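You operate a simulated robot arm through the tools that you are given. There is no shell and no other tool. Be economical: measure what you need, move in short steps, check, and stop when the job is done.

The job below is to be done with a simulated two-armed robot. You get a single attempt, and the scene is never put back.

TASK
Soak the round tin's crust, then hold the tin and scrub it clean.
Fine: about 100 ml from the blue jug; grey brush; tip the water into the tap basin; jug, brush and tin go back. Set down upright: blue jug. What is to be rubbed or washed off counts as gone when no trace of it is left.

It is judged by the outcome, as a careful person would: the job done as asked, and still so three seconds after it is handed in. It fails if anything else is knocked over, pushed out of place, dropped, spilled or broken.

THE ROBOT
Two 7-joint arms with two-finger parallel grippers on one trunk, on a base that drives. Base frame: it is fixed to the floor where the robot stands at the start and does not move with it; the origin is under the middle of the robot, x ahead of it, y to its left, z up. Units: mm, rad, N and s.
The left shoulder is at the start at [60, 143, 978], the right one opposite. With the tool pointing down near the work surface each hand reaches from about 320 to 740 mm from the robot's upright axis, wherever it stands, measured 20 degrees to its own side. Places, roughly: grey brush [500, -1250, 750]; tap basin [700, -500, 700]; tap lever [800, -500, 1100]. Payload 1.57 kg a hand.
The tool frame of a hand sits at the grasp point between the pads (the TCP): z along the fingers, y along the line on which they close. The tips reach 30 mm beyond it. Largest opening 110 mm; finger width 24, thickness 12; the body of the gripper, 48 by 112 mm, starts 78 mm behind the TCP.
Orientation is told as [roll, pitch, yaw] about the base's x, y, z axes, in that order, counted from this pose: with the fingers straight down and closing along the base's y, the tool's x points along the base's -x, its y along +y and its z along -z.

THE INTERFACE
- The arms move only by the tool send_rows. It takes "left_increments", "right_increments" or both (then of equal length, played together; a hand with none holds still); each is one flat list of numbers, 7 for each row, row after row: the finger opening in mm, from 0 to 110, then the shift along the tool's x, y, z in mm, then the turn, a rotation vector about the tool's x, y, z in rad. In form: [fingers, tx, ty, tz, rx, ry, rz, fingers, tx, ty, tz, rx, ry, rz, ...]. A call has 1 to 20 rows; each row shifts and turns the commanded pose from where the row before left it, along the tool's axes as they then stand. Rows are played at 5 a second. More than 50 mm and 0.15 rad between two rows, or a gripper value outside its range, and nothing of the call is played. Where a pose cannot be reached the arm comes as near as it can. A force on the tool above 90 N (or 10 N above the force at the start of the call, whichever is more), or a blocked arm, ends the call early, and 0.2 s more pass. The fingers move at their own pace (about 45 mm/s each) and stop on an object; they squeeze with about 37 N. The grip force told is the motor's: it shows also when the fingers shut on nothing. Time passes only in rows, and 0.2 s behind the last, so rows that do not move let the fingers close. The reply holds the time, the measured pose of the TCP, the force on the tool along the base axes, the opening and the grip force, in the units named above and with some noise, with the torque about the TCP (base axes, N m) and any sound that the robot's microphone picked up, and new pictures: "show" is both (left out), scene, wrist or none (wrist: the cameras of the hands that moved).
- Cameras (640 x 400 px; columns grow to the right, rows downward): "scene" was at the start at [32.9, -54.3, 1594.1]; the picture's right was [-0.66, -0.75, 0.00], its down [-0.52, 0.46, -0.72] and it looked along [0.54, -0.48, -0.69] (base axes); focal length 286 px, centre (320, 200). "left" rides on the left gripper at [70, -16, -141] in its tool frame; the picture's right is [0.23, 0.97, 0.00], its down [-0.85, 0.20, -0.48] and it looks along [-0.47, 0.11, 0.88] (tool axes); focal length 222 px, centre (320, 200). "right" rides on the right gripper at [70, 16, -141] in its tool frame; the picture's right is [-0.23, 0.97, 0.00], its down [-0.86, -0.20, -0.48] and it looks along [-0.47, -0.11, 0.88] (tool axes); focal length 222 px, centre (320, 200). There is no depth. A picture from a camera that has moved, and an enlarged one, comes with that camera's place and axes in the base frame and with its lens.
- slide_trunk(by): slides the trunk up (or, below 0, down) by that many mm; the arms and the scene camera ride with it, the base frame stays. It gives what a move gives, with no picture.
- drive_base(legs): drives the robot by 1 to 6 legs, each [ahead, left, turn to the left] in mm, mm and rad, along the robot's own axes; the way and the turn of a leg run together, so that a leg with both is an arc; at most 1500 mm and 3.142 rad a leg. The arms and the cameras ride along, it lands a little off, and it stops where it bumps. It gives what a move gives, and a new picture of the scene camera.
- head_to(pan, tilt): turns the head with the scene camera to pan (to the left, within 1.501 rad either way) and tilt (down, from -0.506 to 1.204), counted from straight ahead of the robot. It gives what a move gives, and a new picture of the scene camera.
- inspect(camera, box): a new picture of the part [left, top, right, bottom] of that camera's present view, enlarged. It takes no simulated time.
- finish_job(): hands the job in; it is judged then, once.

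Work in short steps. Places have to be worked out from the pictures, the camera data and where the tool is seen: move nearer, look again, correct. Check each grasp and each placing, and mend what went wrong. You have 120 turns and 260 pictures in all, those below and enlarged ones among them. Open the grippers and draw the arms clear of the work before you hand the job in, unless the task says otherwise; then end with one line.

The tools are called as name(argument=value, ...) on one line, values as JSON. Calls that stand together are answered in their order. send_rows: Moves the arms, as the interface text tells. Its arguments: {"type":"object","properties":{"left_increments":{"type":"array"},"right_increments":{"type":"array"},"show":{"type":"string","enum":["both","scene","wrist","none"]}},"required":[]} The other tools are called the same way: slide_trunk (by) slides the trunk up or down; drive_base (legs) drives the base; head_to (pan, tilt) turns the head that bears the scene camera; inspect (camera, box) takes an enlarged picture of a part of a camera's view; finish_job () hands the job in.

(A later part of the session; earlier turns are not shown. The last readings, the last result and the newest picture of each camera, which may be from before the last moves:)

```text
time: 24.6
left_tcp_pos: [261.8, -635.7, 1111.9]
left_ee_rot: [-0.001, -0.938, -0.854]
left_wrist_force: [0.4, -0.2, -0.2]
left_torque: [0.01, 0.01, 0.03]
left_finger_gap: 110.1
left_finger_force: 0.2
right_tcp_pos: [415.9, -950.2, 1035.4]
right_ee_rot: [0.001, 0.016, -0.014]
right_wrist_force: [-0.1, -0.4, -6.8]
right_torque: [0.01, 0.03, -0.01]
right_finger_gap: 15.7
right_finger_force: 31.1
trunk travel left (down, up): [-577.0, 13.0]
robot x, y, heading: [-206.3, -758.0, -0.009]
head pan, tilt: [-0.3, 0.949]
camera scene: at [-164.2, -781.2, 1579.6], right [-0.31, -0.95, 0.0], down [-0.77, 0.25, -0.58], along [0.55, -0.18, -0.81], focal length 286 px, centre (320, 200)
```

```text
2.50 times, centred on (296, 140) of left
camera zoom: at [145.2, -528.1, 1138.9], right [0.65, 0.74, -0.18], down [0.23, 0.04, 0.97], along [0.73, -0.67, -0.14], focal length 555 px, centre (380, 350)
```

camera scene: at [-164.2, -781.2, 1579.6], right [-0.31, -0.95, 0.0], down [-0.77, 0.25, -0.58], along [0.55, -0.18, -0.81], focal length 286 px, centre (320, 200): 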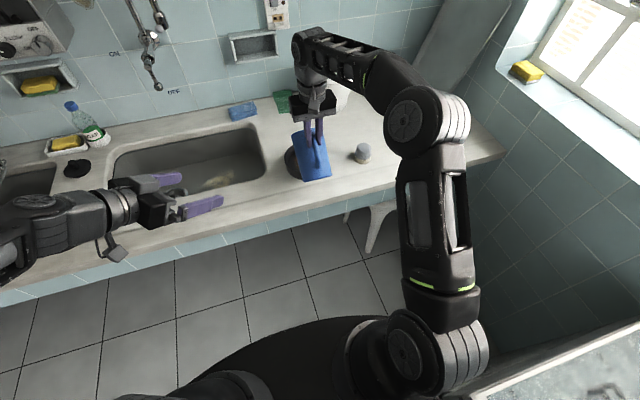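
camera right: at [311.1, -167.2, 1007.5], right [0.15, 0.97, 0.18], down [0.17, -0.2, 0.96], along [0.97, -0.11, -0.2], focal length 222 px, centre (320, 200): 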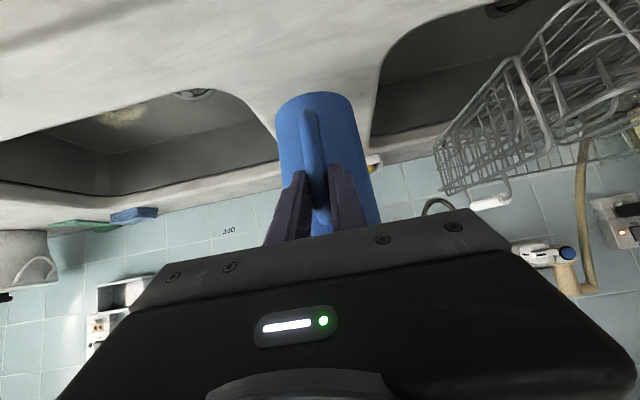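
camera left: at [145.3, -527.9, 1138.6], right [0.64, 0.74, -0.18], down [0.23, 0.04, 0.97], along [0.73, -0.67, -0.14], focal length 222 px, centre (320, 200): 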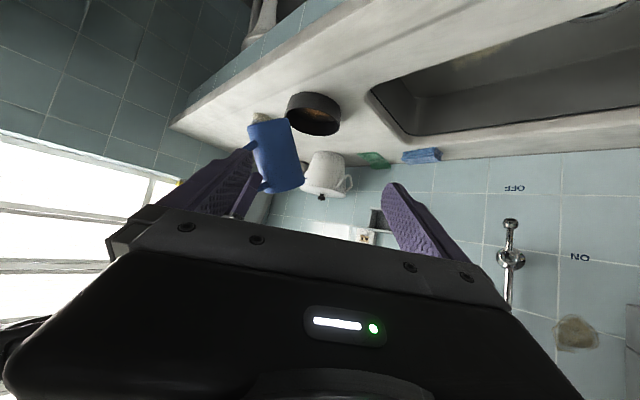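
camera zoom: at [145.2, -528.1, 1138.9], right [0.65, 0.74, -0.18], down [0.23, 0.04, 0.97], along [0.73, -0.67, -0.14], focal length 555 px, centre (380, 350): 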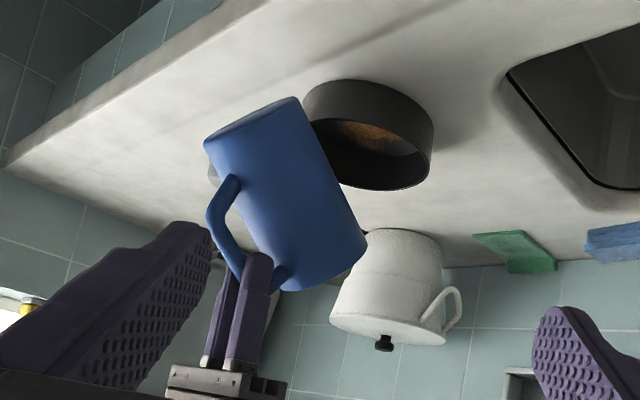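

Spout hangs above the tin. I tilt further in small steps watching for flow.

send_rows(right_increments=[0, 0, 0, 0, 0, 0.05, 0, 0, 0, 0, 0, 0, 0.05, 0, 0, 0, 0, 0, 0, 0, 0], show="none")

inspect(camera="left", box=[200, 60, 392, 220])

send_rows(right_increments=[0, 0, 0, 0, 0, 0.05, 0, 0, 0, 0, 0, 0, 0, 0], show="none")

inspect(camera="left", box=[200, 60, 392, 220])

```text
time: 25.4
left_tcp_pos: [260.7, -634.1, 1113.0]
left_ee_rot: [0.001, -0.941, -0.851]
left_wrist_force: [0.3, -0.1, -0.3]
left_torque: [-0.03, -0.02, -0.01]
left_finger_gap: 110.3
left_finger_force: 0.1
right_tcp_pos: [412.4, -951.3, 1029.1]
right_ee_rot: [0.0, 0.06, -0.015]
right_wrist_force: [-0.1, -0.3, -7.0]
right_torque: [0.0, 0.05, 0.03]
right_finger_gap: 16.0
right_finger_force: 31.4
right hand out of reach, approached as far as the arm can: row 1, 2
trunk travel left (down, up): [-577.0, 13.0]
robot x, y, heading: [-205.3, -762.3, -0.013]
head pan, tilt: [-0.3, 0.949]
```

```text
2.50 times, centred on (296, 140) of left
camera zoom: at [145.4, -527.7, 1138.7], right [0.65, 0.74, -0.18], down [0.23, 0.04, 0.97], along [0.73, -0.67, -0.14], focal length 555 px, centre (380, 350)
```

zoom: 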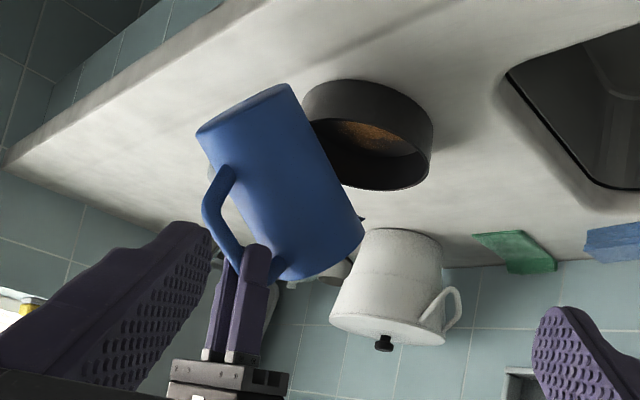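

```text
time: 26.0
left_tcp_pos: [260.6, -634.6, 1112.5]
left_ee_rot: [0.0, -0.94, -0.853]
left_wrist_force: [-1.3, -0.2, 0.4]
left_torque: [0.0, -0.03, 0.0]
left_finger_gap: 110.2
left_finger_force: 0.1
right_tcp_pos: [412.6, -950.9, 1028.9]
right_ee_rot: [0.001, 0.063, -0.015]
right_wrist_force: [-0.5, -0.2, -5.8]
right_torque: [0.01, -0.03, 0.01]
right_finger_gap: 15.7
right_finger_force: 31.2
trunk travel left (down, up): [-577.0, 13.0]
robot x, y, heading: [-203.1, -758.4, -0.01]
head pan, tilt: [-0.3, 0.949]
```

```text
2.50 times, centred on (296, 140) of left
camera zoom: at [145.4, -528.0, 1138.8], right [0.65, 0.74, -0.18], down [0.23, 0.04, 0.97], along [0.73, -0.67, -0.14], focal length 555 px, centre (380, 350)
```

zoom: 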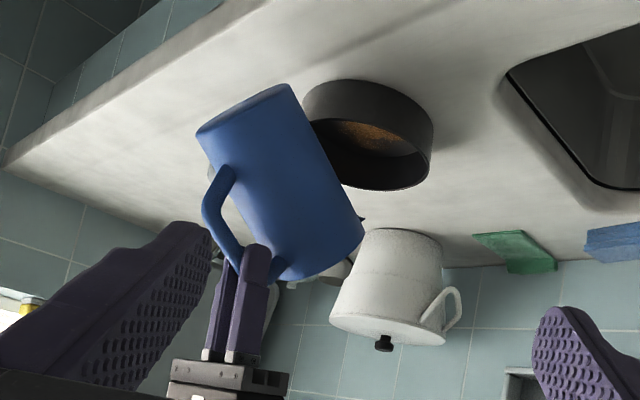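

Arm is stretched out. I tilt back, draw the hand in 110 mm, and drive the base forward 110 mm to compensate.

send_rows(right_increments=[0, 0, 0, 0, 0, -0.1, 0, 0, 0, 0, 0, 0, -0.1, 0, 0, 0, 0, 0, 0, -0.1, 0, 0, 26, 0, -7, 0, 0, 0, 0, 27, 0, -7, 0, 0, 0, 0, 27, 0, -7, 0, 0, 0, 0, 27, 0, -7, 0, 0, 0, 0, 0, 0, 0, 0, 0, 0], show="none")

drive_base(legs=[[110, 0, 0]])

```text
time: 27.8
left_tcp_pos: [262.1, -635.3, 1111.6]
left_ee_rot: [-0.001, -0.938, -0.853]
left_wrist_force: [0.3, 1.3, 0.1]
left_torque: [-0.01, -0.01, -0.02]
left_finger_gap: 109.9
left_finger_force: 0.0
right_tcp_pos: [299.8, -951.2, 1034.2]
right_ee_rot: [0.0, -0.189, -0.015]
right_wrist_force: [0.0, -0.6, -5.3]
right_torque: [0.03, 0.17, 0.02]
right_finger_gap: 15.6
right_finger_force: 31.1
trunk travel left (down, up): [-577.0, 13.0]
robot x, y, heading: [-201.6, -762.3, -0.012]
head pan, tilt: [-0.3, 0.949]
```

```text
time: 29.0
left_tcp_pos: [369.7, -636.4, 1110.9]
left_ee_rot: [-0.003, -0.938, -0.849]
left_wrist_force: [1.2, 1.0, -0.4]
left_torque: [-0.04, 0.02, -0.02]
left_finger_gap: 109.7
left_finger_force: 0.0
right_tcp_pos: [409.3, -951.2, 1034.1]
right_ee_rot: [0.001, -0.187, -0.013]
right_wrist_force: [0.5, -0.4, -7.4]
right_torque: [-0.02, 0.19, -0.04]
right_finger_gap: 15.8
right_finger_force: 31.2
trunk travel left (down, up): [-577.0, 13.0]
robot x, y, heading: [-96.4, -759.0, -0.009]
head pan, tilt: [-0.3, 0.949]
camera scene: at [-53.2, -782.3, 1579.5], right [-0.31, -0.95, 0.0], down [-0.78, 0.25, -0.58], along [0.55, -0.18, -0.81], focal length 286 px, centre (320, 200)
```

scene: 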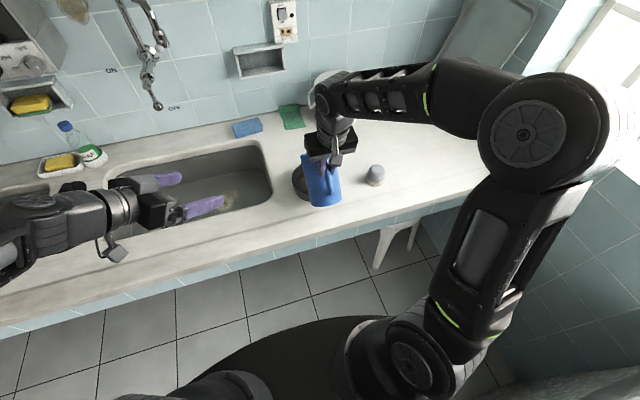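

Now tilting to ~54° again and viewing from the left hand.

send_rows(right_increments=[0, 0, 0, 0, 0, 0.1, 0, 0, 0, 0, 0, 0, 0.1, 0, 0, 0, 0, 0, 0, 0.05, 0, 0, 0, 0, 0, 0, 0, 0], show="none")

inspect(camera="left", box=[140, 60, 332, 220])

```text
time: 30.0
left_tcp_pos: [368.1, -634.4, 1111.9]
left_ee_rot: [0.001, -0.938, -0.852]
left_wrist_force: [0.3, -0.1, -0.6]
left_torque: [0.01, 0.02, 0.03]
left_finger_gap: 109.9
left_finger_force: 0.1
right_tcp_pos: [407.1, -950.5, 1035.2]
right_ee_rot: [0.0, 0.063, -0.015]
right_wrist_force: [-0.2, 0.2, -5.7]
right_torque: [0.0, 0.01, 0.01]
right_finger_gap: 15.6
right_finger_force: 31.5
trunk travel left (down, up): [-577.0, 13.0]
robot x, y, heading: [-95.1, -762.6, -0.01]
head pan, tilt: [-0.3, 0.949]
```

```text
2.50 times, centred on (236, 140) of left
camera zoom: at [253.5, -528.6, 1138.8], right [0.64, 0.74, -0.18], down [0.23, 0.04, 0.97], along [0.73, -0.67, -0.14], focal length 555 px, centre (530, 350)
```

zoom: 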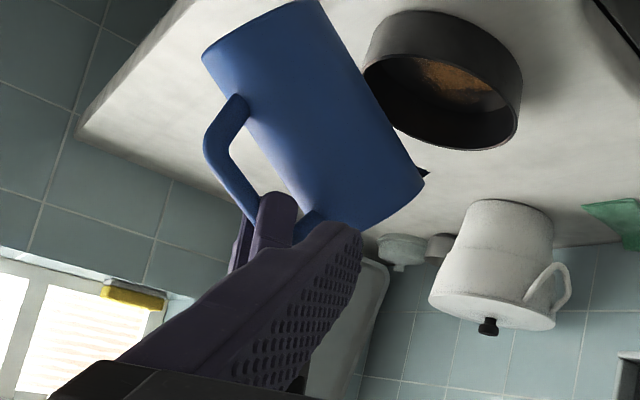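

Landing point from the spout falls near the tin's middle. Tilting on in small steps.

send_rows(right_increments=[0, 0, 0, 0, 0, 0.05, 0, 0, 0, 0, 0, 0, 0.03, 0, 0, 0, 0, 0, 0, 0, 0], show="none")

inspect(camera="left", box=[140, 60, 332, 220])

send_rows(right_increments=[0, 0, 0, 0, 0, 0.03, 0, 0, 0, 0, 0, 0, 0.0, 0], show="none")

inspect(camera="left", box=[140, 60, 332, 220])

```text
time: 30.8
left_tcp_pos: [368.1, -635.4, 1112.8]
left_ee_rot: [0.0, -0.939, -0.85]
left_wrist_force: [0.5, 0.3, -0.6]
left_torque: [0.04, -0.01, -0.02]
left_finger_gap: 109.9
left_finger_force: 0.1
right_tcp_pos: [406.7, -950.5, 1033.8]
right_ee_rot: [0.0, 0.14, -0.014]
right_wrist_force: [-0.6, 0.2, -5.4]
right_torque: [-0.02, -0.06, -0.01]
right_finger_gap: 15.9
right_finger_force: 31.1
trunk travel left (down, up): [-577.0, 13.0]
robot x, y, heading: [-94.0, -760.1, -0.011]
head pan, tilt: [-0.3, 0.949]
```

```text
2.50 times, centred on (236, 140) of left
camera zoom: at [253.6, -528.6, 1138.8], right [0.64, 0.74, -0.18], down [0.23, 0.04, 0.97], along [0.73, -0.67, -0.14], focal length 555 px, centre (530, 350)
```

zoom: 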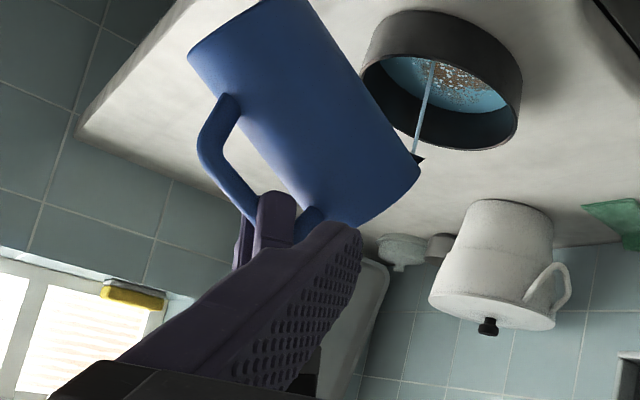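

```text
time: 31.4
left_tcp_pos: [368.7, -635.0, 1111.6]
left_ee_rot: [0.002, -0.941, -0.851]
left_wrist_force: [0.1, -0.6, 0.3]
left_torque: [-0.02, 0.01, 0.03]
left_finger_gap: 110.0
left_finger_force: 0.1
right_tcp_pos: [409.3, -951.4, 1033.6]
right_ee_rot: [-0.001, 0.171, -0.014]
right_wrist_force: [0.5, 0.9, -5.3]
right_torque: [-0.03, -0.02, 0.01]
right_finger_gap: 15.9
right_finger_force: 31.3
trunk travel left (down, up): [-577.0, 13.0]
robot x, y, heading: [-95.3, -759.1, -0.015]
head pan, tilt: [-0.3, 0.949]
```

```text
2.50 times, centred on (236, 140) of left
camera zoom: at [253.5, -528.6, 1138.9], right [0.64, 0.74, -0.18], down [0.23, 0.04, 0.97], along [0.73, -0.67, -0.14], focal length 555 px, centre (530, 350)
```

zoom: 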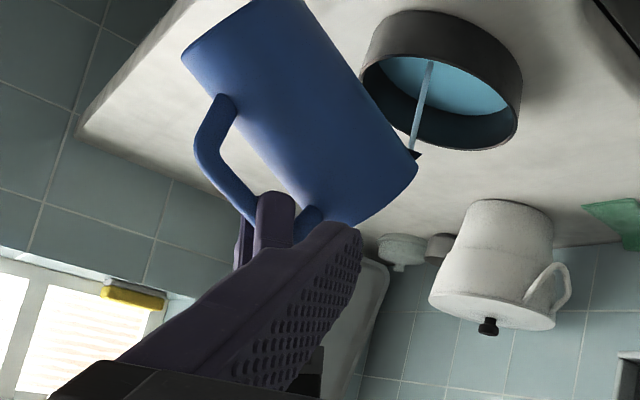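

Water is flowing fast and covers the crust; tilting back right away and weighing several times.

send_rows(right_increments=[0, 0, 0, 0, 0, -0.14, 0, 0, 0, 0, 0, 0, -0.14, 0], show="none")

inspect(camera="left", box=[140, 60, 332, 220])

send_rows(right_increments=[0, 0, 0, 0, 0, 0, 0], show="none")

send_rows(right_increments=[0, 0, 0, 0, 0, 0, 0], show="none")

send_rows(right_increments=[0, 0, 0, 0, 0, 0, 0], show="none")

send_rows(right_increments=[0, 0, 0, 0, 0, 0, 0], show="none")

send_rows(right_increments=[0, 0, 0, 0, 0, 0, 0], show="none")

send_rows(right_increments=[0, 0, 0, 0, 0, 0, 0], show="none")

```text
time: 32.0
left_tcp_pos: [367.8, -634.7, 1113.0]
left_ee_rot: [0.002, -0.941, -0.851]
left_wrist_force: [0.1, 0.0, 1.1]
left_torque: [-0.04, 0.0, -0.01]
left_finger_gap: 109.8
left_finger_force: 0.1
right_tcp_pos: [407.5, -951.1, 1034.9]
right_ee_rot: [0.001, -0.111, -0.014]
right_wrist_force: [-0.4, 0.7, -5.9]
right_torque: [-0.01, 0.1, 0.0]
right_finger_gap: 15.8
right_finger_force: 31.3
trunk travel left (down, up): [-577.0, 13.0]
robot x, y, heading: [-97.9, -761.0, -0.013]
head pan, tilt: [-0.3, 0.949]
```

```text
2.50 times, centred on (236, 140) of left
camera zoom: at [253.3, -528.5, 1138.9], right [0.64, 0.74, -0.18], down [0.23, 0.04, 0.97], along [0.73, -0.67, -0.14], focal length 555 px, centre (530, 350)
```

zoom: 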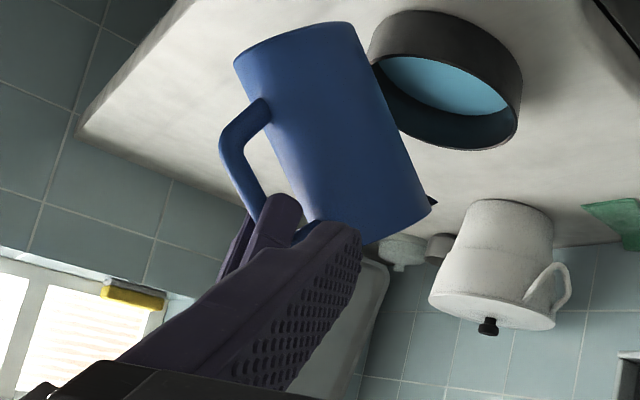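

```text
time: 32.4
left_tcp_pos: [369.4, -635.7, 1111.3]
left_ee_rot: [-0.001, -0.939, -0.853]
left_wrist_force: [0.5, -0.1, 0.1]
left_torque: [-0.03, -0.03, 0.0]
left_finger_gap: 110.1
left_finger_force: 0.0
right_tcp_pos: [405.4, -950.9, 1035.0]
right_ee_rot: [0.001, -0.109, -0.015]
right_wrist_force: [0.5, 0.0, -6.1]
right_torque: [0.03, 0.08, 0.02]
right_finger_gap: 15.9
right_finger_force: 31.3
trunk travel left (down, up): [-577.0, 13.0]
robot x, y, heading: [-102.7, -761.5, -0.014]
head pan, tilt: [-0.3, 0.949]
```

```text
time: 32.8
left_tcp_pos: [367.5, -635.1, 1111.1]
left_ee_rot: [-0.002, -0.939, -0.851]
left_wrist_force: [-0.3, 0.5, 0.9]
left_torque: [-0.01, 0.0, -0.01]
left_finger_gap: 109.8
left_finger_force: 0.0
right_tcp_pos: [407.2, -952.6, 1033.8]
right_ee_rot: [0.002, -0.109, -0.013]
right_wrist_force: [0.5, -0.9, -5.3]
right_torque: [0.02, 0.08, -0.01]
right_finger_gap: 15.9
right_finger_force: 31.4
trunk travel left (down, up): [-577.0, 13.0]
robot x, y, heading: [-97.7, -756.5, -0.009]
head pan, tilt: [-0.3, 0.949]
```

```text
time: 33.2
left_tcp_pos: [368.3, -635.6, 1113.3]
left_ee_rot: [-0.001, -0.939, -0.852]
left_wrist_force: [0.7, -0.1, -0.3]
left_torque: [0.03, -0.02, 0.06]
left_finger_gap: 110.1
left_finger_force: 0.0
right_tcp_pos: [408.4, -951.3, 1034.5]
right_ee_rot: [0.0, -0.109, -0.015]
right_wrist_force: [-1.1, -1.0, -6.0]
right_torque: [0.01, 0.1, -0.01]
right_finger_gap: 16.1
right_finger_force: 31.3
trunk travel left (down, up): [-577.0, 13.0]
robot x, y, heading: [-97.8, -762.6, -0.01]
head pan, tilt: [-0.3, 0.949]
```

```text
time: 33.6
left_tcp_pos: [368.5, -634.6, 1112.1]
left_ee_rot: [-0.001, -0.937, -0.848]
left_wrist_force: [-0.3, -0.2, -0.1]
left_torque: [0.03, -0.01, 0.0]
left_finger_gap: 110.2
left_finger_force: 0.1
right_tcp_pos: [407.2, -951.7, 1034.2]
right_ee_rot: [0.0, -0.108, -0.015]
right_wrist_force: [-0.5, -0.2, -6.4]
right_torque: [0.01, 0.11, 0.01]
right_finger_gap: 16.0
right_finger_force: 31.5
trunk travel left (down, up): [-577.0, 13.0]
robot x, y, heading: [-95.3, -760.6, -0.011]
head pan, tilt: [-0.3, 0.949]
```

```text
time: 34.0
left_tcp_pos: [368.9, -634.1, 1112.1]
left_ee_rot: [0.0, -0.94, -0.852]
left_wrist_force: [0.7, 0.4, -0.4]
left_torque: [-0.02, 0.03, 0.02]
left_finger_gap: 110.1
left_finger_force: 0.0
right_tcp_pos: [407.9, -950.9, 1034.0]
right_ee_rot: [0.001, -0.107, -0.013]
right_wrist_force: [-0.6, 0.2, -5.2]
right_torque: [0.02, 0.08, -0.04]
right_finger_gap: 15.7
right_finger_force: 31.0
trunk travel left (down, up): [-577.0, 13.0]
robot x, y, heading: [-94.7, -759.3, -0.013]
head pan, tilt: [-0.3, 0.949]
```

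```text
time: 34.4
left_tcp_pos: [368.3, -635.5, 1111.8]
left_ee_rot: [0.0, -0.939, -0.852]
left_wrist_force: [-0.3, 1.1, 0.0]
left_torque: [0.03, 0.0, 0.01]
left_finger_gap: 110.2
left_finger_force: 0.1
right_tcp_pos: [408.0, -950.5, 1035.4]
right_ee_rot: [0.0, -0.11, -0.014]
right_wrist_force: [0.6, 0.8, -6.5]
right_torque: [0.01, 0.07, 0.0]
right_finger_gap: 15.6
right_finger_force: 31.1
trunk travel left (down, up): [-577.0, 13.0]
robot x, y, heading: [-92.9, -761.9, -0.012]
head pan, tilt: [-0.3, 0.949]
```

Weighing suggests only ~40 ml (±25) so far. I look closely at the water level in the tin.

inspect(camera="left", box=[240, 50, 320, 130])

inspect(camera="right", box=[160, 0, 480, 200])

```text
5.00 times, centred on (280, 90) of left
camera zoom: at [253.6, -528.6, 1138.8], right [0.64, 0.74, -0.18], down [0.23, 0.04, 0.97], along [0.73, -0.67, -0.14], focal length 1111 px, centre (520, 750)
```

zoom: 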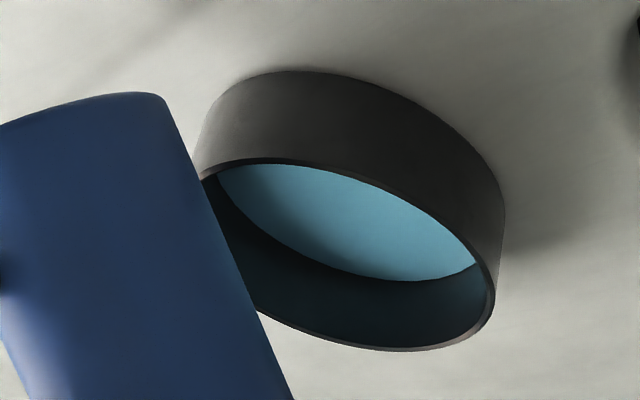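

```text
2.00 times, centred on (320, 100) of right
camera zoom: at [323.0, -934.1, 1167.8], right [0.24, 0.97, 0.03], down [0.8, -0.21, 0.57], along [0.56, -0.12, -0.82], focal length 444 px, centre (320, 400)
```

zoom: 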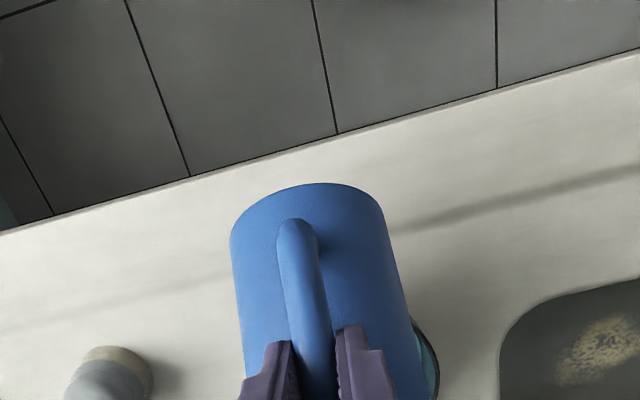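

Level geometry gives ~45 ml. I pour again for about a second, then check.

send_rows(right_increments=[0, 0, 0, 0, 0, 0.14, 0, 0, 0, 0, 0, 0, 0.1, 0, 0, 0, 0, 0, 0, 0.04, 0, 0, 0, 0, 0, 0, 0.03, 0, 0, 0, 0, 0, 0, 0, 0, 0, 0, 0, 0, 0, -0.14, 0, 0, 0, 0, 0, 0, -0.14, 0, 0, 0, 0, 0, 0, -0.03, 0, 0, 0, 0, 0, 0, 0, 0], show="none")

inspect(camera="left", box=[240, 50, 320, 130])

send_rows(right_increments=[0, 0, 0, 0, 0, 0, 0], show="none")

send_rows(right_increments=[0, 0, 0, 0, 0, 0, 0], show="none")

send_rows(right_increments=[0, 0, 0, 0, 0, 0, 0], show="none")

send_rows(right_increments=[0, 0, 0, 0, 0, 0, 0], show="none")

send_rows(right_increments=[0, 0, 0, 0, 0, 0, 0], show="none")

send_rows(right_increments=[0, 0, 0, 0, 0, 0, 0], show="none")

```text
time: 36.4
left_tcp_pos: [367.9, -635.1, 1112.2]
left_ee_rot: [0.0, -0.939, -0.849]
left_wrist_force: [-0.3, -0.4, 0.3]
left_torque: [-0.03, -0.02, -0.03]
left_finger_gap: 109.9
left_finger_force: 0.0
right_tcp_pos: [407.4, -950.7, 1035.8]
right_ee_rot: [0.0, -0.11, -0.015]
right_wrist_force: [0.4, 0.3, -4.6]
right_torque: [-0.01, 0.09, 0.03]
right_finger_gap: 15.6
right_finger_force: 31.6
trunk travel left (down, up): [-577.0, 13.0]
robot x, y, heading: [-97.1, -760.1, -0.009]
head pan, tilt: [-0.3, 0.949]
```

```text
5.00 times, centred on (280, 90) of left
camera zoom: at [253.6, -528.6, 1138.8], right [0.64, 0.74, -0.18], down [0.23, 0.04, 0.97], along [0.73, -0.67, -0.14], focal length 1111 px, centre (520, 750)
```

zoom: 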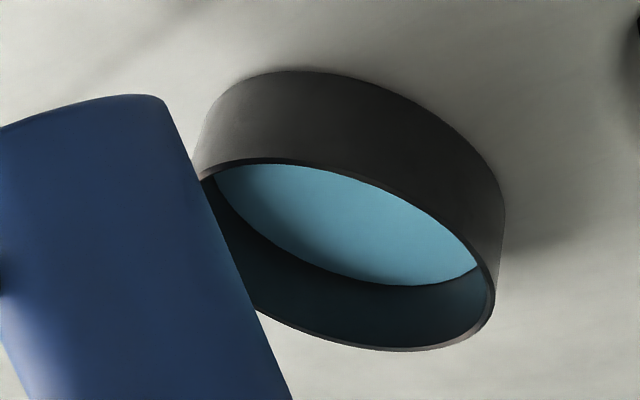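

```text
time: 36.8
left_tcp_pos: [367.4, -634.8, 1111.2]
left_ee_rot: [-0.001, -0.939, -0.852]
left_wrist_force: [0.4, 0.5, 0.2]
left_torque: [0.02, -0.02, -0.03]
left_finger_gap: 110.2
left_finger_force: 0.1
right_tcp_pos: [407.6, -951.6, 1036.3]
right_ee_rot: [0.001, -0.108, -0.013]
right_wrist_force: [0.1, 0.3, -4.8]
right_torque: [0.0, 0.1, 0.01]
right_finger_gap: 15.6
right_finger_force: 31.3
trunk travel left (down, up): [-577.0, 13.0]
robot x, y, heading: [-95.9, -758.6, -0.011]
head pan, tilt: [-0.3, 0.949]
```

```text
time: 37.2
left_tcp_pos: [369.4, -635.7, 1111.6]
left_ee_rot: [-0.001, -0.94, -0.853]
left_wrist_force: [0.5, -0.6, 0.3]
left_torque: [0.02, -0.01, 0.0]
left_finger_gap: 109.9
left_finger_force: 0.1
right_tcp_pos: [408.4, -950.5, 1035.1]
right_ee_rot: [0.001, -0.108, -0.013]
right_wrist_force: [0.7, 1.0, -5.2]
right_torque: [0.08, 0.07, 0.01]
right_finger_gap: 15.5
right_finger_force: 31.4
trunk travel left (down, up): [-577.0, 13.0]
robot x, y, heading: [-96.1, -758.9, -0.01]
head pan, tilt: [-0.3, 0.949]
```

```text
time: 37.6
left_tcp_pos: [368.7, -636.0, 1111.8]
left_ee_rot: [0.0, -0.94, -0.853]
left_wrist_force: [-0.6, -0.2, -0.1]
left_torque: [0.0, -0.01, 0.01]
left_finger_gap: 110.2
left_finger_force: 0.1
right_tcp_pos: [407.3, -950.7, 1035.0]
right_ee_rot: [0.0, -0.109, -0.014]
right_wrist_force: [-0.1, -0.4, -5.2]
right_torque: [0.04, 0.08, 0.02]
right_finger_gap: 15.7
right_finger_force: 31.7
trunk travel left (down, up): [-577.0, 13.0]
robot x, y, heading: [-96.7, -757.5, -0.011]
head pan, tilt: [-0.3, 0.949]
```

```text
time: 38.0
left_tcp_pos: [368.7, -636.3, 1111.8]
left_ee_rot: [0.002, -0.938, -0.852]
left_wrist_force: [-0.1, -0.4, 0.0]
left_torque: [0.02, -0.02, -0.05]
left_finger_gap: 110.1
left_finger_force: 0.0
right_tcp_pos: [407.5, -951.5, 1036.4]
right_ee_rot: [0.001, -0.109, -0.013]
right_wrist_force: [-0.9, 0.5, -5.2]
right_torque: [0.01, 0.12, 0.0]
right_finger_gap: 15.7
right_finger_force: 31.4
trunk travel left (down, up): [-577.0, 13.0]
robot x, y, heading: [-95.2, -761.3, -0.01]
head pan, tilt: [-0.3, 0.949]
```

```text
time: 38.4
left_tcp_pos: [367.6, -635.7, 1111.8]
left_ee_rot: [0.001, -0.939, -0.852]
left_wrist_force: [-1.0, 0.4, 1.1]
left_torque: [0.0, -0.03, -0.01]
left_finger_gap: 109.9
left_finger_force: 0.1
right_tcp_pos: [407.5, -950.9, 1035.9]
right_ee_rot: [0.0, -0.107, -0.014]
right_wrist_force: [0.1, 0.5, -4.9]
right_torque: [0.01, 0.08, 0.01]
right_finger_gap: 15.9
right_finger_force: 31.7
trunk travel left (down, up): [-577.0, 13.0]
robot x, y, heading: [-92.9, -756.1, -0.015]
head pan, tilt: [-0.3, 0.949]
```

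```text
time: 38.8
left_tcp_pos: [368.5, -636.2, 1112.4]
left_ee_rot: [0.0, -0.939, -0.849]
left_wrist_force: [-0.2, -1.1, -1.4]
left_torque: [0.0, -0.03, 0.02]
left_finger_gap: 110.1
left_finger_force: 0.0
right_tcp_pos: [407.1, -951.2, 1035.8]
right_ee_rot: [-0.001, -0.11, -0.012]
right_wrist_force: [0.7, -0.4, -5.9]
right_torque: [0.0, 0.09, -0.03]
right_finger_gap: 15.5
right_finger_force: 31.4
trunk travel left (down, up): [-577.0, 13.0]
robot x, y, heading: [-92.9, -757.6, -0.011]
head pan, tilt: [-0.3, 0.949]
```

Poured total ≈ 85–120 ml by level and weight — about 100 ml. I bring the jug upright and back the base off.

send_rows(right_increments=[0, 0, 0, 0, 0, -0.1, 0, 0, 0, 0, 0, 0, -0.1, 0, 0, 0, 0, 0, 0, -0.1, 0, 0, 0, 0, 0, 0, -0.1, 0, 0, 0, 0, 0, 0, 0, 0], show="none")

drive_base(legs=[[-105, 0, 0]])

send_rows(right_increments=[0, 0, 0, 0, 0, -0.1, 0, 0, 0, 0, 0, 0, -0.1, 0, 0, 0, 0, 0, 0, -0.1, 0, 0, 0, 0, 0, 0, -0.075, 0, 0, 0, 0, 0, 0, 0, 0], show="scene")

```text
time: 40.0
left_tcp_pos: [369.2, -635.8, 1112.5]
left_ee_rot: [0.0, -0.939, -0.85]
left_wrist_force: [0.4, 0.0, -0.1]
left_torque: [0.02, 0.03, -0.04]
left_finger_gap: 109.9
left_finger_force: 0.1
right_tcp_pos: [408.5, -950.1, 1035.2]
right_ee_rot: [0.001, -0.507, -0.012]
right_wrist_force: [0.2, -1.2, -5.2]
right_torque: [0.0, 0.27, 0.02]
right_finger_gap: 15.8
right_finger_force: 31.4
trunk travel left (down, up): [-577.0, 13.0]
robot x, y, heading: [-99.2, -758.8, -0.01]
head pan, tilt: [-0.3, 0.949]
```

```text
time: 41.1
left_tcp_pos: [262.4, -632.4, 1113.2]
left_ee_rot: [0.002, -0.941, -0.85]
left_wrist_force: [-1.2, 0.0, 0.4]
left_torque: [0.01, 0.01, 0.0]
left_finger_gap: 110.2
left_finger_force: 0.0
right_tcp_pos: [302.5, -949.0, 1036.3]
right_ee_rot: [0.0, -0.509, -0.013]
right_wrist_force: [0.0, -0.2, -5.4]
right_torque: [0.0, 0.29, -0.03]
right_finger_gap: 15.7
right_finger_force: 31.3
trunk travel left (down, up): [-577.0, 13.0]
robot x, y, heading: [-205.5, -757.8, -0.01]
head pan, tilt: [-0.3, 0.949]
camera scene: at [-161.5, -781.0, 1579.6], right [-0.3, -0.95, 0.0], down [-0.77, 0.25, -0.58], along [0.56, -0.18, -0.81], focal length 286 px, centre (320, 200)
```

scene: 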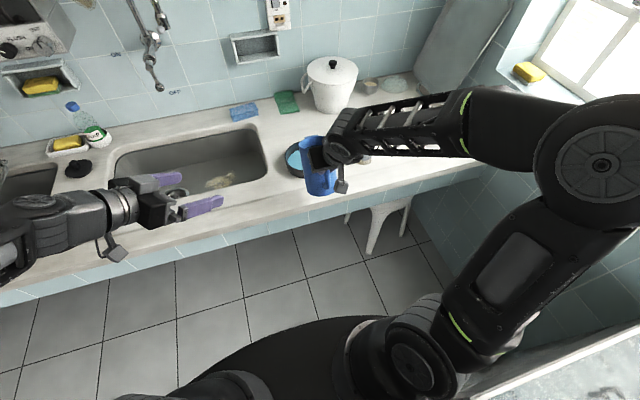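

```text
time: 42.3
left_tcp_pos: [264.2, -632.4, 1112.8]
left_ee_rot: [0.0, -0.94, -0.85]
left_wrist_force: [-0.1, -0.1, 0.3]
left_torque: [0.0, -0.02, 0.01]
left_finger_gap: 110.0
left_finger_force: 0.0
right_tcp_pos: [303.9, -948.3, 1035.5]
right_ee_rot: [0.0, -0.883, -0.012]
right_wrist_force: [0.0, -0.5, -5.6]
right_torque: [0.01, 0.41, -0.01]
right_finger_gap: 15.6
right_finger_force: 31.4
trunk travel left (down, up): [-577.0, 13.0]
robot x, y, heading: [-200.7, -756.1, -0.008]
head pan, tilt: [-0.3, 0.949]
camera scene: at [-159.6, -781.1, 1579.6], right [-0.3, -0.95, 0.0], down [-0.77, 0.25, -0.58], along [0.55, -0.18, -0.81], focal length 286 px, centre (320, 200)
```

scene: 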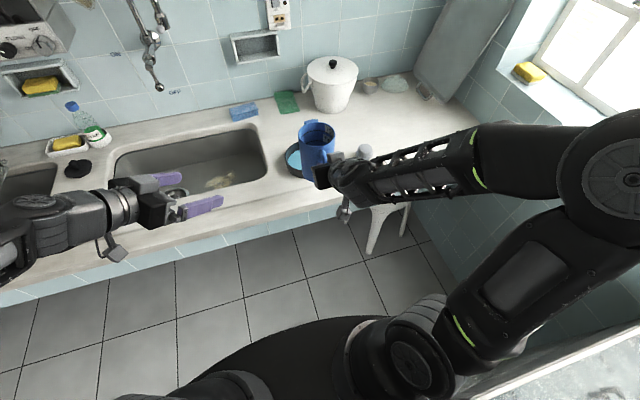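

Upright. Driving back left to the jug's home.

drive_base(legs=[[0, 380, 0.004], [0, 376, 0.005]])

send_rows(right_increments=[0, -25, 0, 31, 0, 0, 0, 0, -25, 0, 31, 0, 0, 0, 0, -25, 0, 31, 0, 0, 0, 0, -25, 0, 31, 0, 0, 0, 0, 0, 0, 0, 0, 0, 0], show="none")

inspect(camera="scene", box=[234, 80, 394, 200])

```text
time: 46.8
left_tcp_pos: [264.2, 136.8, 1111.2]
left_ee_rot: [-0.001, -0.941, -0.841]
left_wrist_force: [0.2, -0.3, -0.9]
left_torque: [0.01, 0.02, 0.01]
left_finger_gap: 110.1
left_finger_force: 0.1
right_tcp_pos: [308.0, -178.7, 1036.5]
right_ee_rot: [0.0, -0.883, -0.002]
right_wrist_force: [0.0, 1.4, -6.1]
right_torque: [0.01, 0.39, -0.05]
right_finger_gap: 15.8
right_finger_force: 31.6
trunk travel left (down, up): [-577.0, 13.0]
robot x, y, heading: [-198.7, 6.0, 0.006]
head pan, tilt: [-0.3, 0.949]
camera scene: at [-157.5, -15.3, 1579.6], right [-0.3, -0.96, 0.0], down [-0.78, 0.24, -0.58], along [0.56, -0.17, -0.81], focal length 286 px, centre (320, 200)
```

scene: 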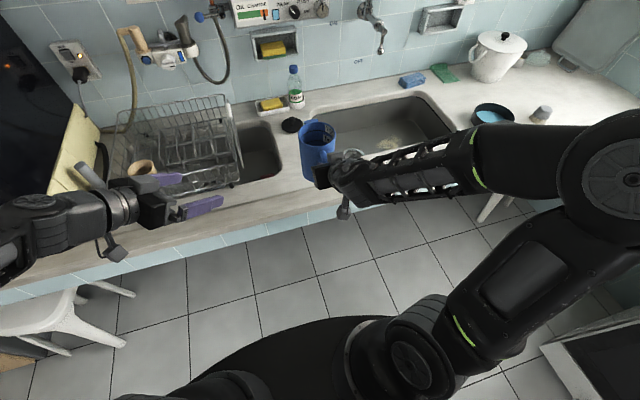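

```text
time: 48.0
left_tcp_pos: [264.1, 135.0, 1112.0]
left_ee_rot: [0.0, -0.94, -0.838]
left_wrist_force: [0.4, 0.1, 0.5]
left_torque: [0.01, -0.03, -0.04]
left_finger_gap: 110.0
left_finger_force: 0.1
right_tcp_pos: [468.5, -177.8, 1032.4]
right_ee_rot: [0.002, -0.885, -0.004]
right_wrist_force: [-0.6, -0.7, -5.4]
right_torque: [-0.03, 0.35, -0.02]
right_finger_gap: 15.7
right_finger_force: 31.5
trunk travel left (down, up): [-577.0, 13.0]
robot x, y, heading: [-200.4, 4.5, 0.001]
head pan, tilt: [-0.3, 0.949]
```

```text
3.33 times, centred on (314, 140) of scene
camera zoom: at [-158.0, -16.3, 1579.6], right [-0.3, -0.96, 0.0], down [-0.78, 0.24, -0.58], along [0.56, -0.17, -0.81], focal length 952 px, centre (340, 400)
```

zoom: 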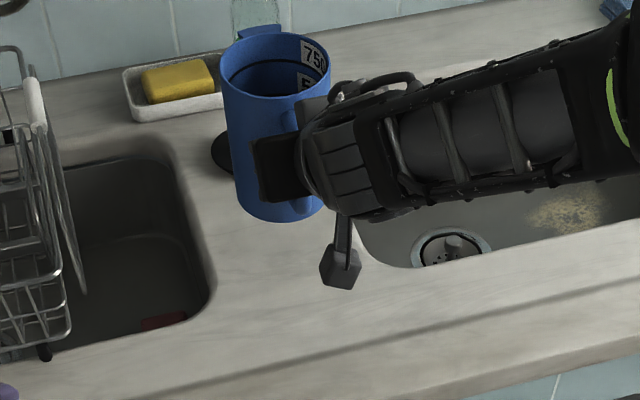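

Hand near the home; lowering to within 30 mm with small corrections.

send_rows(right_increments=[0, 14.4, -1.5, 10.1, 0, 0, 0, 0, 14.4, -1.5, 10.1, 0, 0, 0, 0, 14.4, -1.5, 10.1, 0, 0, 0, 0, 14.4, -1.5, 10.1, 0, 0, 0, 0, 0, 0, 0, 0, 0, 0], show="wrist")

```text
time: 49.2
left_tcp_pos: [262.8, 136.3, 1112.5]
left_ee_rot: [0.001, -0.94, -0.839]
left_wrist_force: [0.0, 0.0, 0.1]
left_torque: [0.01, -0.01, -0.01]
left_finger_gap: 110.0
left_finger_force: 0.0
right_tcp_pos: [461.4, -186.2, 964.6]
right_ee_rot: [-0.001, -0.884, -0.003]
right_wrist_force: [-1.1, -0.3, -5.2]
right_torque: [0.02, 0.4, 0.0]
right_finger_gap: 15.8
right_finger_force: 31.6
trunk travel left (down, up): [-577.0, 13.0]
robot x, y, heading: [-198.0, 6.0, 0.0]
head pan, tilt: [-0.3, 0.949]
camera right: at [308.3, -170.6, 999.9], right [0.15, 0.97, 0.18], down [0.17, -0.2, 0.96], along [0.97, -0.11, -0.2], focal length 222 px, centre (320, 200)
```

right: 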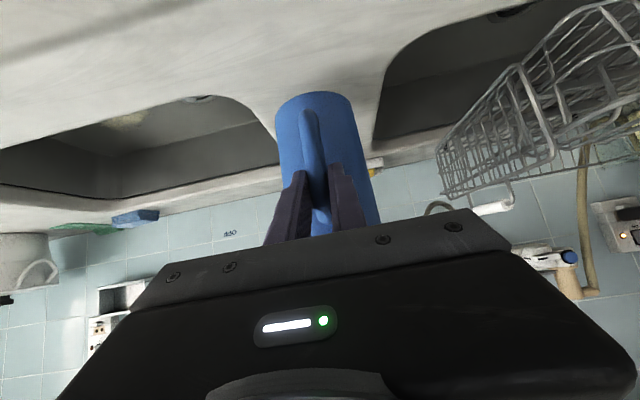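

Lowering the last 32 mm slowly.

send_rows(right_increments=[0, 4.4, 0.5, 4.1, 0, 0, 0, 0, 4.4, 0.5, 4.1, 0, 0, 0, 0, 4.4, 0.5, 4.1, 0, 0, 0, 0, 4.4, 0, 4.1, 0, 0, 0, 0, 4.4, 0, 4.1, 0, 0, 0, 0, 0, 0, 0, 0, 0, 0], show="wrist")

```text
time: 50.6
left_tcp_pos: [264.5, 135.7, 1111.2]
left_ee_rot: [0.0, -0.938, -0.84]
left_wrist_force: [0.2, 0.2, 0.0]
left_torque: [0.01, 0.04, -0.01]
left_finger_gap: 110.2
left_finger_force: 0.1
right_tcp_pos: [463.9, -184.4, 933.9]
right_ee_rot: [0.0, -0.882, -0.004]
right_wrist_force: [-1.2, 0.0, -5.9]
right_torque: [0.02, 0.42, 0.0]
right_finger_gap: 15.7
right_finger_force: 31.0
trunk travel left (down, up): [-577.0, 13.0]
robot x, y, heading: [-200.4, 4.8, 0.003]
head pan, tilt: [-0.3, 0.949]
camera right: at [310.0, -169.3, 970.5], right [0.15, 0.97, 0.18], down [0.17, -0.2, 0.96], along [0.97, -0.11, -0.2], focal length 222 px, centre (320, 200)
```

right: 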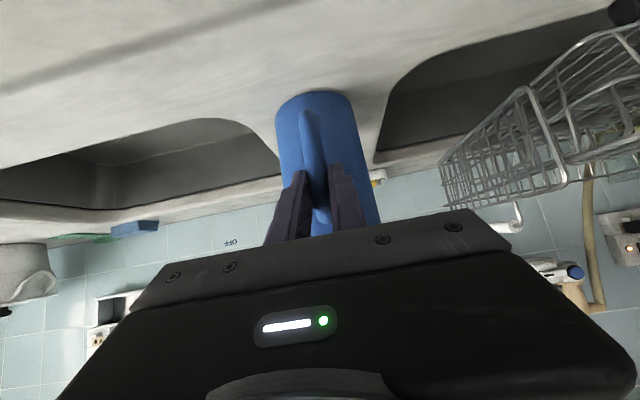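

Still carrying full weight; the counter is ~2–3 mm below. Going down in 1 mm steps to contact.

send_rows(right_increments=[0, 0.8, 0, 0.63, 0, 0, 0, 0, 0.8, 0, 0.63, 0, 0, 0, 0, 0, 0, 0, 0, 0, 0], show="none")

send_rows(right_increments=[0, 0.8, 0, 0.63, 0, 0, 0, 0, 0, 0, 0, 0, 0, 0], show="none")

send_rows(right_increments=[0, 0.8, 0, 0.63, 0, 0, 0, 0, 0, 0, 0, 0, 0, 0], show="none")

```text
time: 51.4
left_tcp_pos: [264.2, 135.3, 1111.7]
left_ee_rot: [0.0, -0.94, -0.84]
left_wrist_force: [-0.7, 0.3, 0.2]
left_torque: [0.02, -0.01, 0.01]
left_finger_gap: 110.0
left_finger_force: 0.1
right_tcp_pos: [463.6, -185.7, 933.2]
right_ee_rot: [0.0, -0.884, -0.004]
right_wrist_force: [-0.1, -1.4, -0.9]
right_torque: [-0.14, -0.27, -0.15]
right_finger_gap: 15.6
right_finger_force: 31.3
trunk travel left (down, up): [-577.0, 13.0]
robot x, y, heading: [-196.6, 4.1, 0.001]
head pan, tilt: [-0.3, 0.949]
```

```text
time: 52.0
left_tcp_pos: [263.9, 135.8, 1112.9]
left_ee_rot: [0.002, -0.94, -0.843]
left_wrist_force: [0.2, 0.0, -0.2]
left_torque: [0.02, 0.0, 0.02]
left_finger_gap: 110.2
left_finger_force: 0.0
right_tcp_pos: [463.0, -184.9, 932.9]
right_ee_rot: [0.0, -0.885, -0.003]
right_wrist_force: [-0.4, -1.3, 6.8]
right_torque: [-0.06, -1.01, -0.05]
right_finger_gap: 15.8
right_finger_force: 32.1
trunk travel left (down, up): [-577.0, 13.0]
robot x, y, heading: [-199.4, 3.3, 0.001]
head pan, tilt: [-0.3, 0.949]
```

```text
time: 52.6
left_tcp_pos: [263.7, 135.9, 1112.8]
left_ee_rot: [0.002, -0.941, -0.842]
left_wrist_force: [0.5, 0.3, -0.7]
left_torque: [0.0, -0.04, -0.01]
left_finger_gap: 110.3
left_finger_force: 0.0
right_tcp_pos: [462.7, -185.9, 932.1]
right_ee_rot: [0.001, -0.886, -0.002]
right_wrist_force: [-3.2, 0.1, 11.5]
right_torque: [0.03, -0.77, -0.01]
right_finger_gap: 15.7
right_finger_force: 31.0
trunk travel left (down, up): [-577.0, 13.0]
robot x, y, heading: [-201.3, 6.9, 0.001]
head pan, tilt: [-0.3, 0.949]
```

Jug rests on the counter. Opening and backing out.

send_rows(right_increments=[50, 0, 0, 0, 0, 0, 0, 50, 0, 0, 0, 0, 0, 0, 50, 0, 0, 0, 0, 0, 0, 50, 10, 0, -20, 0, 0, 0, 50, 10, 0, -20, 0, 0, 0, 50, 10, 0, -20, 0, 0, 0, 50, 11, 0, -22, 0, 0, 0, 50, 0, 0, 0, 0, 0, 0], show="both")

inspect(camera="scene", box=[250, 90, 378, 210])

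```text
time: 54.4
left_tcp_pos: [263.9, 135.7, 1112.4]
left_ee_rot: [-0.001, -0.94, -0.839]
left_wrist_force: [-1.2, -0.2, 0.7]
left_torque: [-0.01, -0.01, -0.01]
left_finger_gap: 110.1
left_finger_force: 0.0
right_tcp_pos: [373.4, -184.0, 950.9]
right_ee_rot: [0.0, -0.883, -0.005]
right_wrist_force: [0.4, -0.4, -0.2]
right_torque: [0.02, -0.01, -0.03]
right_finger_gap: 50.0
right_finger_force: 0.0
trunk travel left (down, up): [-577.0, 13.0]
robot x, y, heading: [-200.0, 7.3, -0.002]
head pan, tilt: [-0.3, 0.949]
camera scene: at [-157.6, -16.3, 1579.6], right [-0.3, -0.96, 0.0], down [-0.78, 0.24, -0.58], along [0.56, -0.17, -0.81], focal length 286 px, centre (320, 200)
camera right: at [219.6, -167.1, 987.0], right [0.15, 0.97, 0.18], down [0.17, -0.2, 0.96], along [0.97, -0.11, -0.2], focal length 222 px, centre (320, 200)
```

scene: 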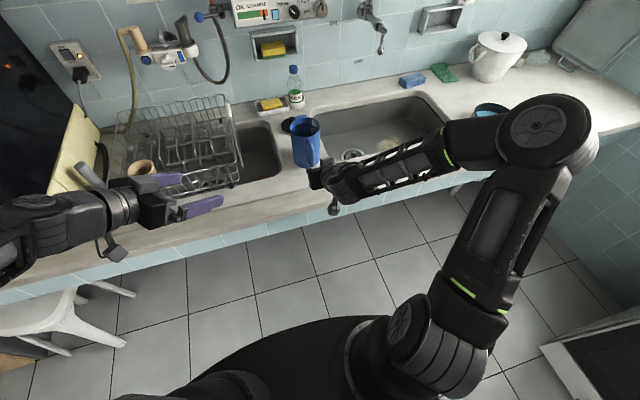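
right: 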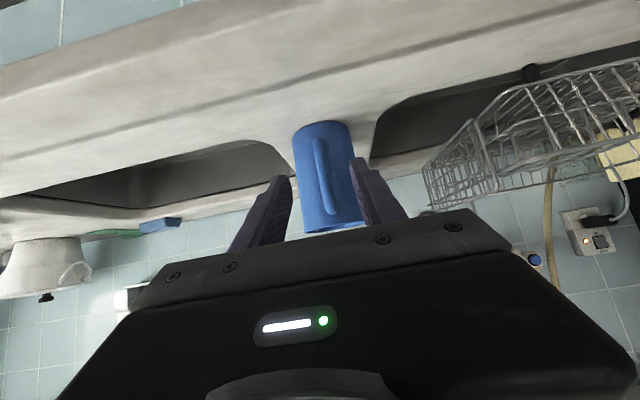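

```text
3.33 times, centred on (314, 150) of scene
camera zoom: at [-157.6, -16.3, 1579.6], right [-0.3, -0.96, 0.0], down [-0.78, 0.24, -0.58], along [0.56, -0.17, -0.81], focal length 952 px, centre (340, 367)
```

zoom: 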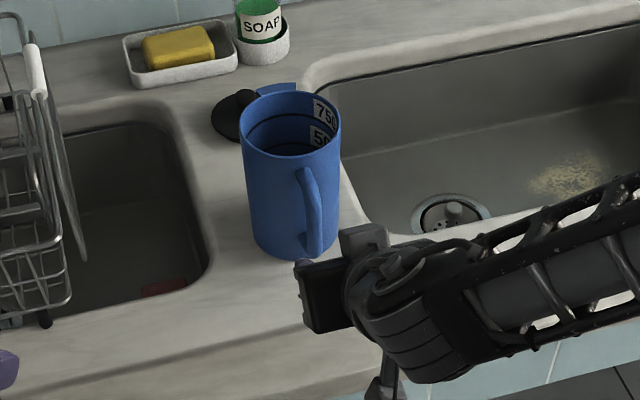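

Jug is back in its place, upright. Now I restore both hands to the downward pose (right first lifting away) before going to the tin.

send_rows(right_increments=[50, -35, 0, -28, 0, 0, 0, 50, -35, 0, -28, 0, 0, 0, 50, -35, 0, -28, 0, 0, 0, 50, 0, 0, 0, 0, 0.148, 0, 50, 0, 0, 0, 0, 0.148, 0, 50, 0, 0, 0, 0, 0.148, 0, 50, 0, 0, 0, 0, 0.148, 0, 50, 0, 0, 0, 0, 0.148, 0, 50, 0, 0, 0, 0, 0.145, 0, 50, 0, 0, 0, 0, 0, 0, 50, 0, 0, 0, 0, 0, 0, 50, 0, 0, 0, 0, 0, 0, 50, 0, 0, 0, 0, 0, 0], left_increments=[110, 0, 0, 0, 0, 0.14, 0, 110, 0, 0, 0, 0, 0.14, 0, 110, 0, 0, 0, 0, 0.14, 0, 110, 0, 0, 0, 0, 0.14, 0, 110, 0, 0, 0, 0, 0.14, 0, 110, 0, 0, 0, 0, 0.14, 0, 110, 0, 0, 0, 0, 0.1, 0, 110, 0, 0, 0, 0, 0, -0.14, 110, 0, 0, 0, 0, 0, -0.14, 110, 0, 0, 0, 0, 0, -0.14, 110, 0, 0, 0, 0, 0, -0.14, 110, 0, 0, 0, 0, 0, -0.14, 110, 0, 0, 0, 0, 0, -0.14], show="none")

drive_base(legs=[[0, -380, 0], [0, -380, 0]])

head_to(pan=-1.3, tilt=0.9)

```text
time: 57.2
left_tcp_pos: [264.2, 135.6, 1111.7]
left_ee_rot: [-0.001, -0.002, 0.002]
left_wrist_force: [0.1, 0.3, -0.5]
left_torque: [0.03, -0.02, 0.03]
left_finger_gap: 110.1
left_finger_force: 0.0
right_tcp_pos: [374.3, -183.4, 1085.1]
right_ee_rot: [0.001, 0.004, -0.002]
right_wrist_force: [0.8, -0.8, 0.5]
right_torque: [0.01, 0.01, 0.03]
right_finger_gap: 50.1
right_finger_force: 0.1
trunk travel left (down, up): [-577.0, 13.0]
robot x, y, heading: [-199.9, 4.9, -0.0]
head pan, tilt: [-0.3, 0.949]
```

```text
time: 61.5
left_tcp_pos: [260.8, -617.8, 1112.7]
left_ee_rot: [-0.001, 0.0, -0.007]
left_wrist_force: [0.7, -0.1, 0.1]
left_torque: [0.01, 0.0, -0.01]
left_finger_gap: 110.0
left_finger_force: 0.0
right_tcp_pos: [370.6, -938.4, 1085.4]
right_ee_rot: [0.0, 0.003, -0.011]
right_wrist_force: [-0.1, 0.6, -1.3]
right_torque: [-0.03, 0.01, 0.0]
right_finger_gap: 49.9
right_finger_force: 0.0
trunk travel left (down, up): [-577.0, 13.0]
robot x, y, heading: [-202.2, -743.9, -0.002]
head pan, tilt: [-0.3, 0.949]
camera scene: at [-161.1, -766.3, 1579.6], right [-0.3, -0.95, 0.0], down [-0.78, 0.25, -0.58], along [0.55, -0.18, -0.81], focal length 286 px, centre (320, 200)
```

scene: 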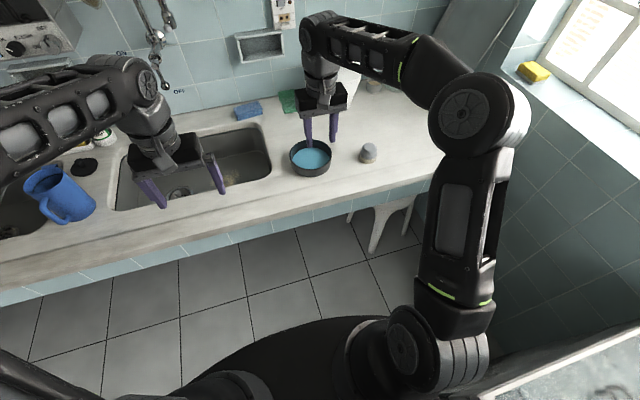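

```text
time: 62.8
left_tcp_pos: [262.0, -617.0, 1114.1]
left_ee_rot: [0.001, 0.0, -0.007]
left_wrist_force: [-0.2, -0.2, 0.2]
left_torque: [-0.01, 0.0, 0.01]
left_finger_gap: 110.0
left_finger_force: 0.0
right_tcp_pos: [370.0, -935.9, 1084.9]
right_ee_rot: [0.0, 0.0, -0.01]
right_wrist_force: [0.1, 0.3, 0.1]
right_torque: [-0.03, -0.03, 0.01]
right_finger_gap: 50.1
right_finger_force: 0.1
trunk travel left (down, up): [-577.0, 13.0]
robot x, y, heading: [-202.7, -745.6, -0.002]
head pan, tilt: [-1.3, 0.901]
camera scene: at [-210.7, -816.2, 1583.2], right [-0.97, -0.26, 0.0], down [-0.2, 0.76, -0.62], along [0.16, -0.6, -0.78], focal length 286 px, centre (320, 200)
```

scene: 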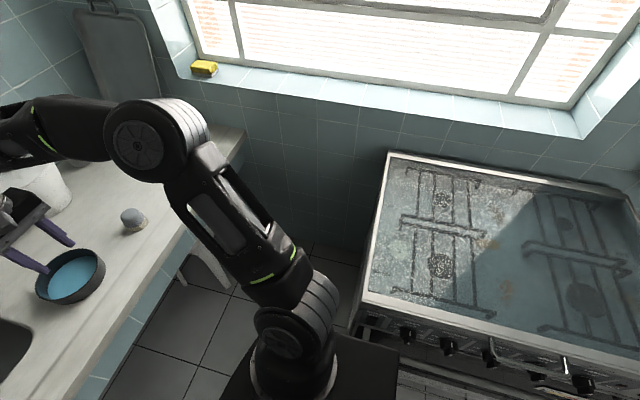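

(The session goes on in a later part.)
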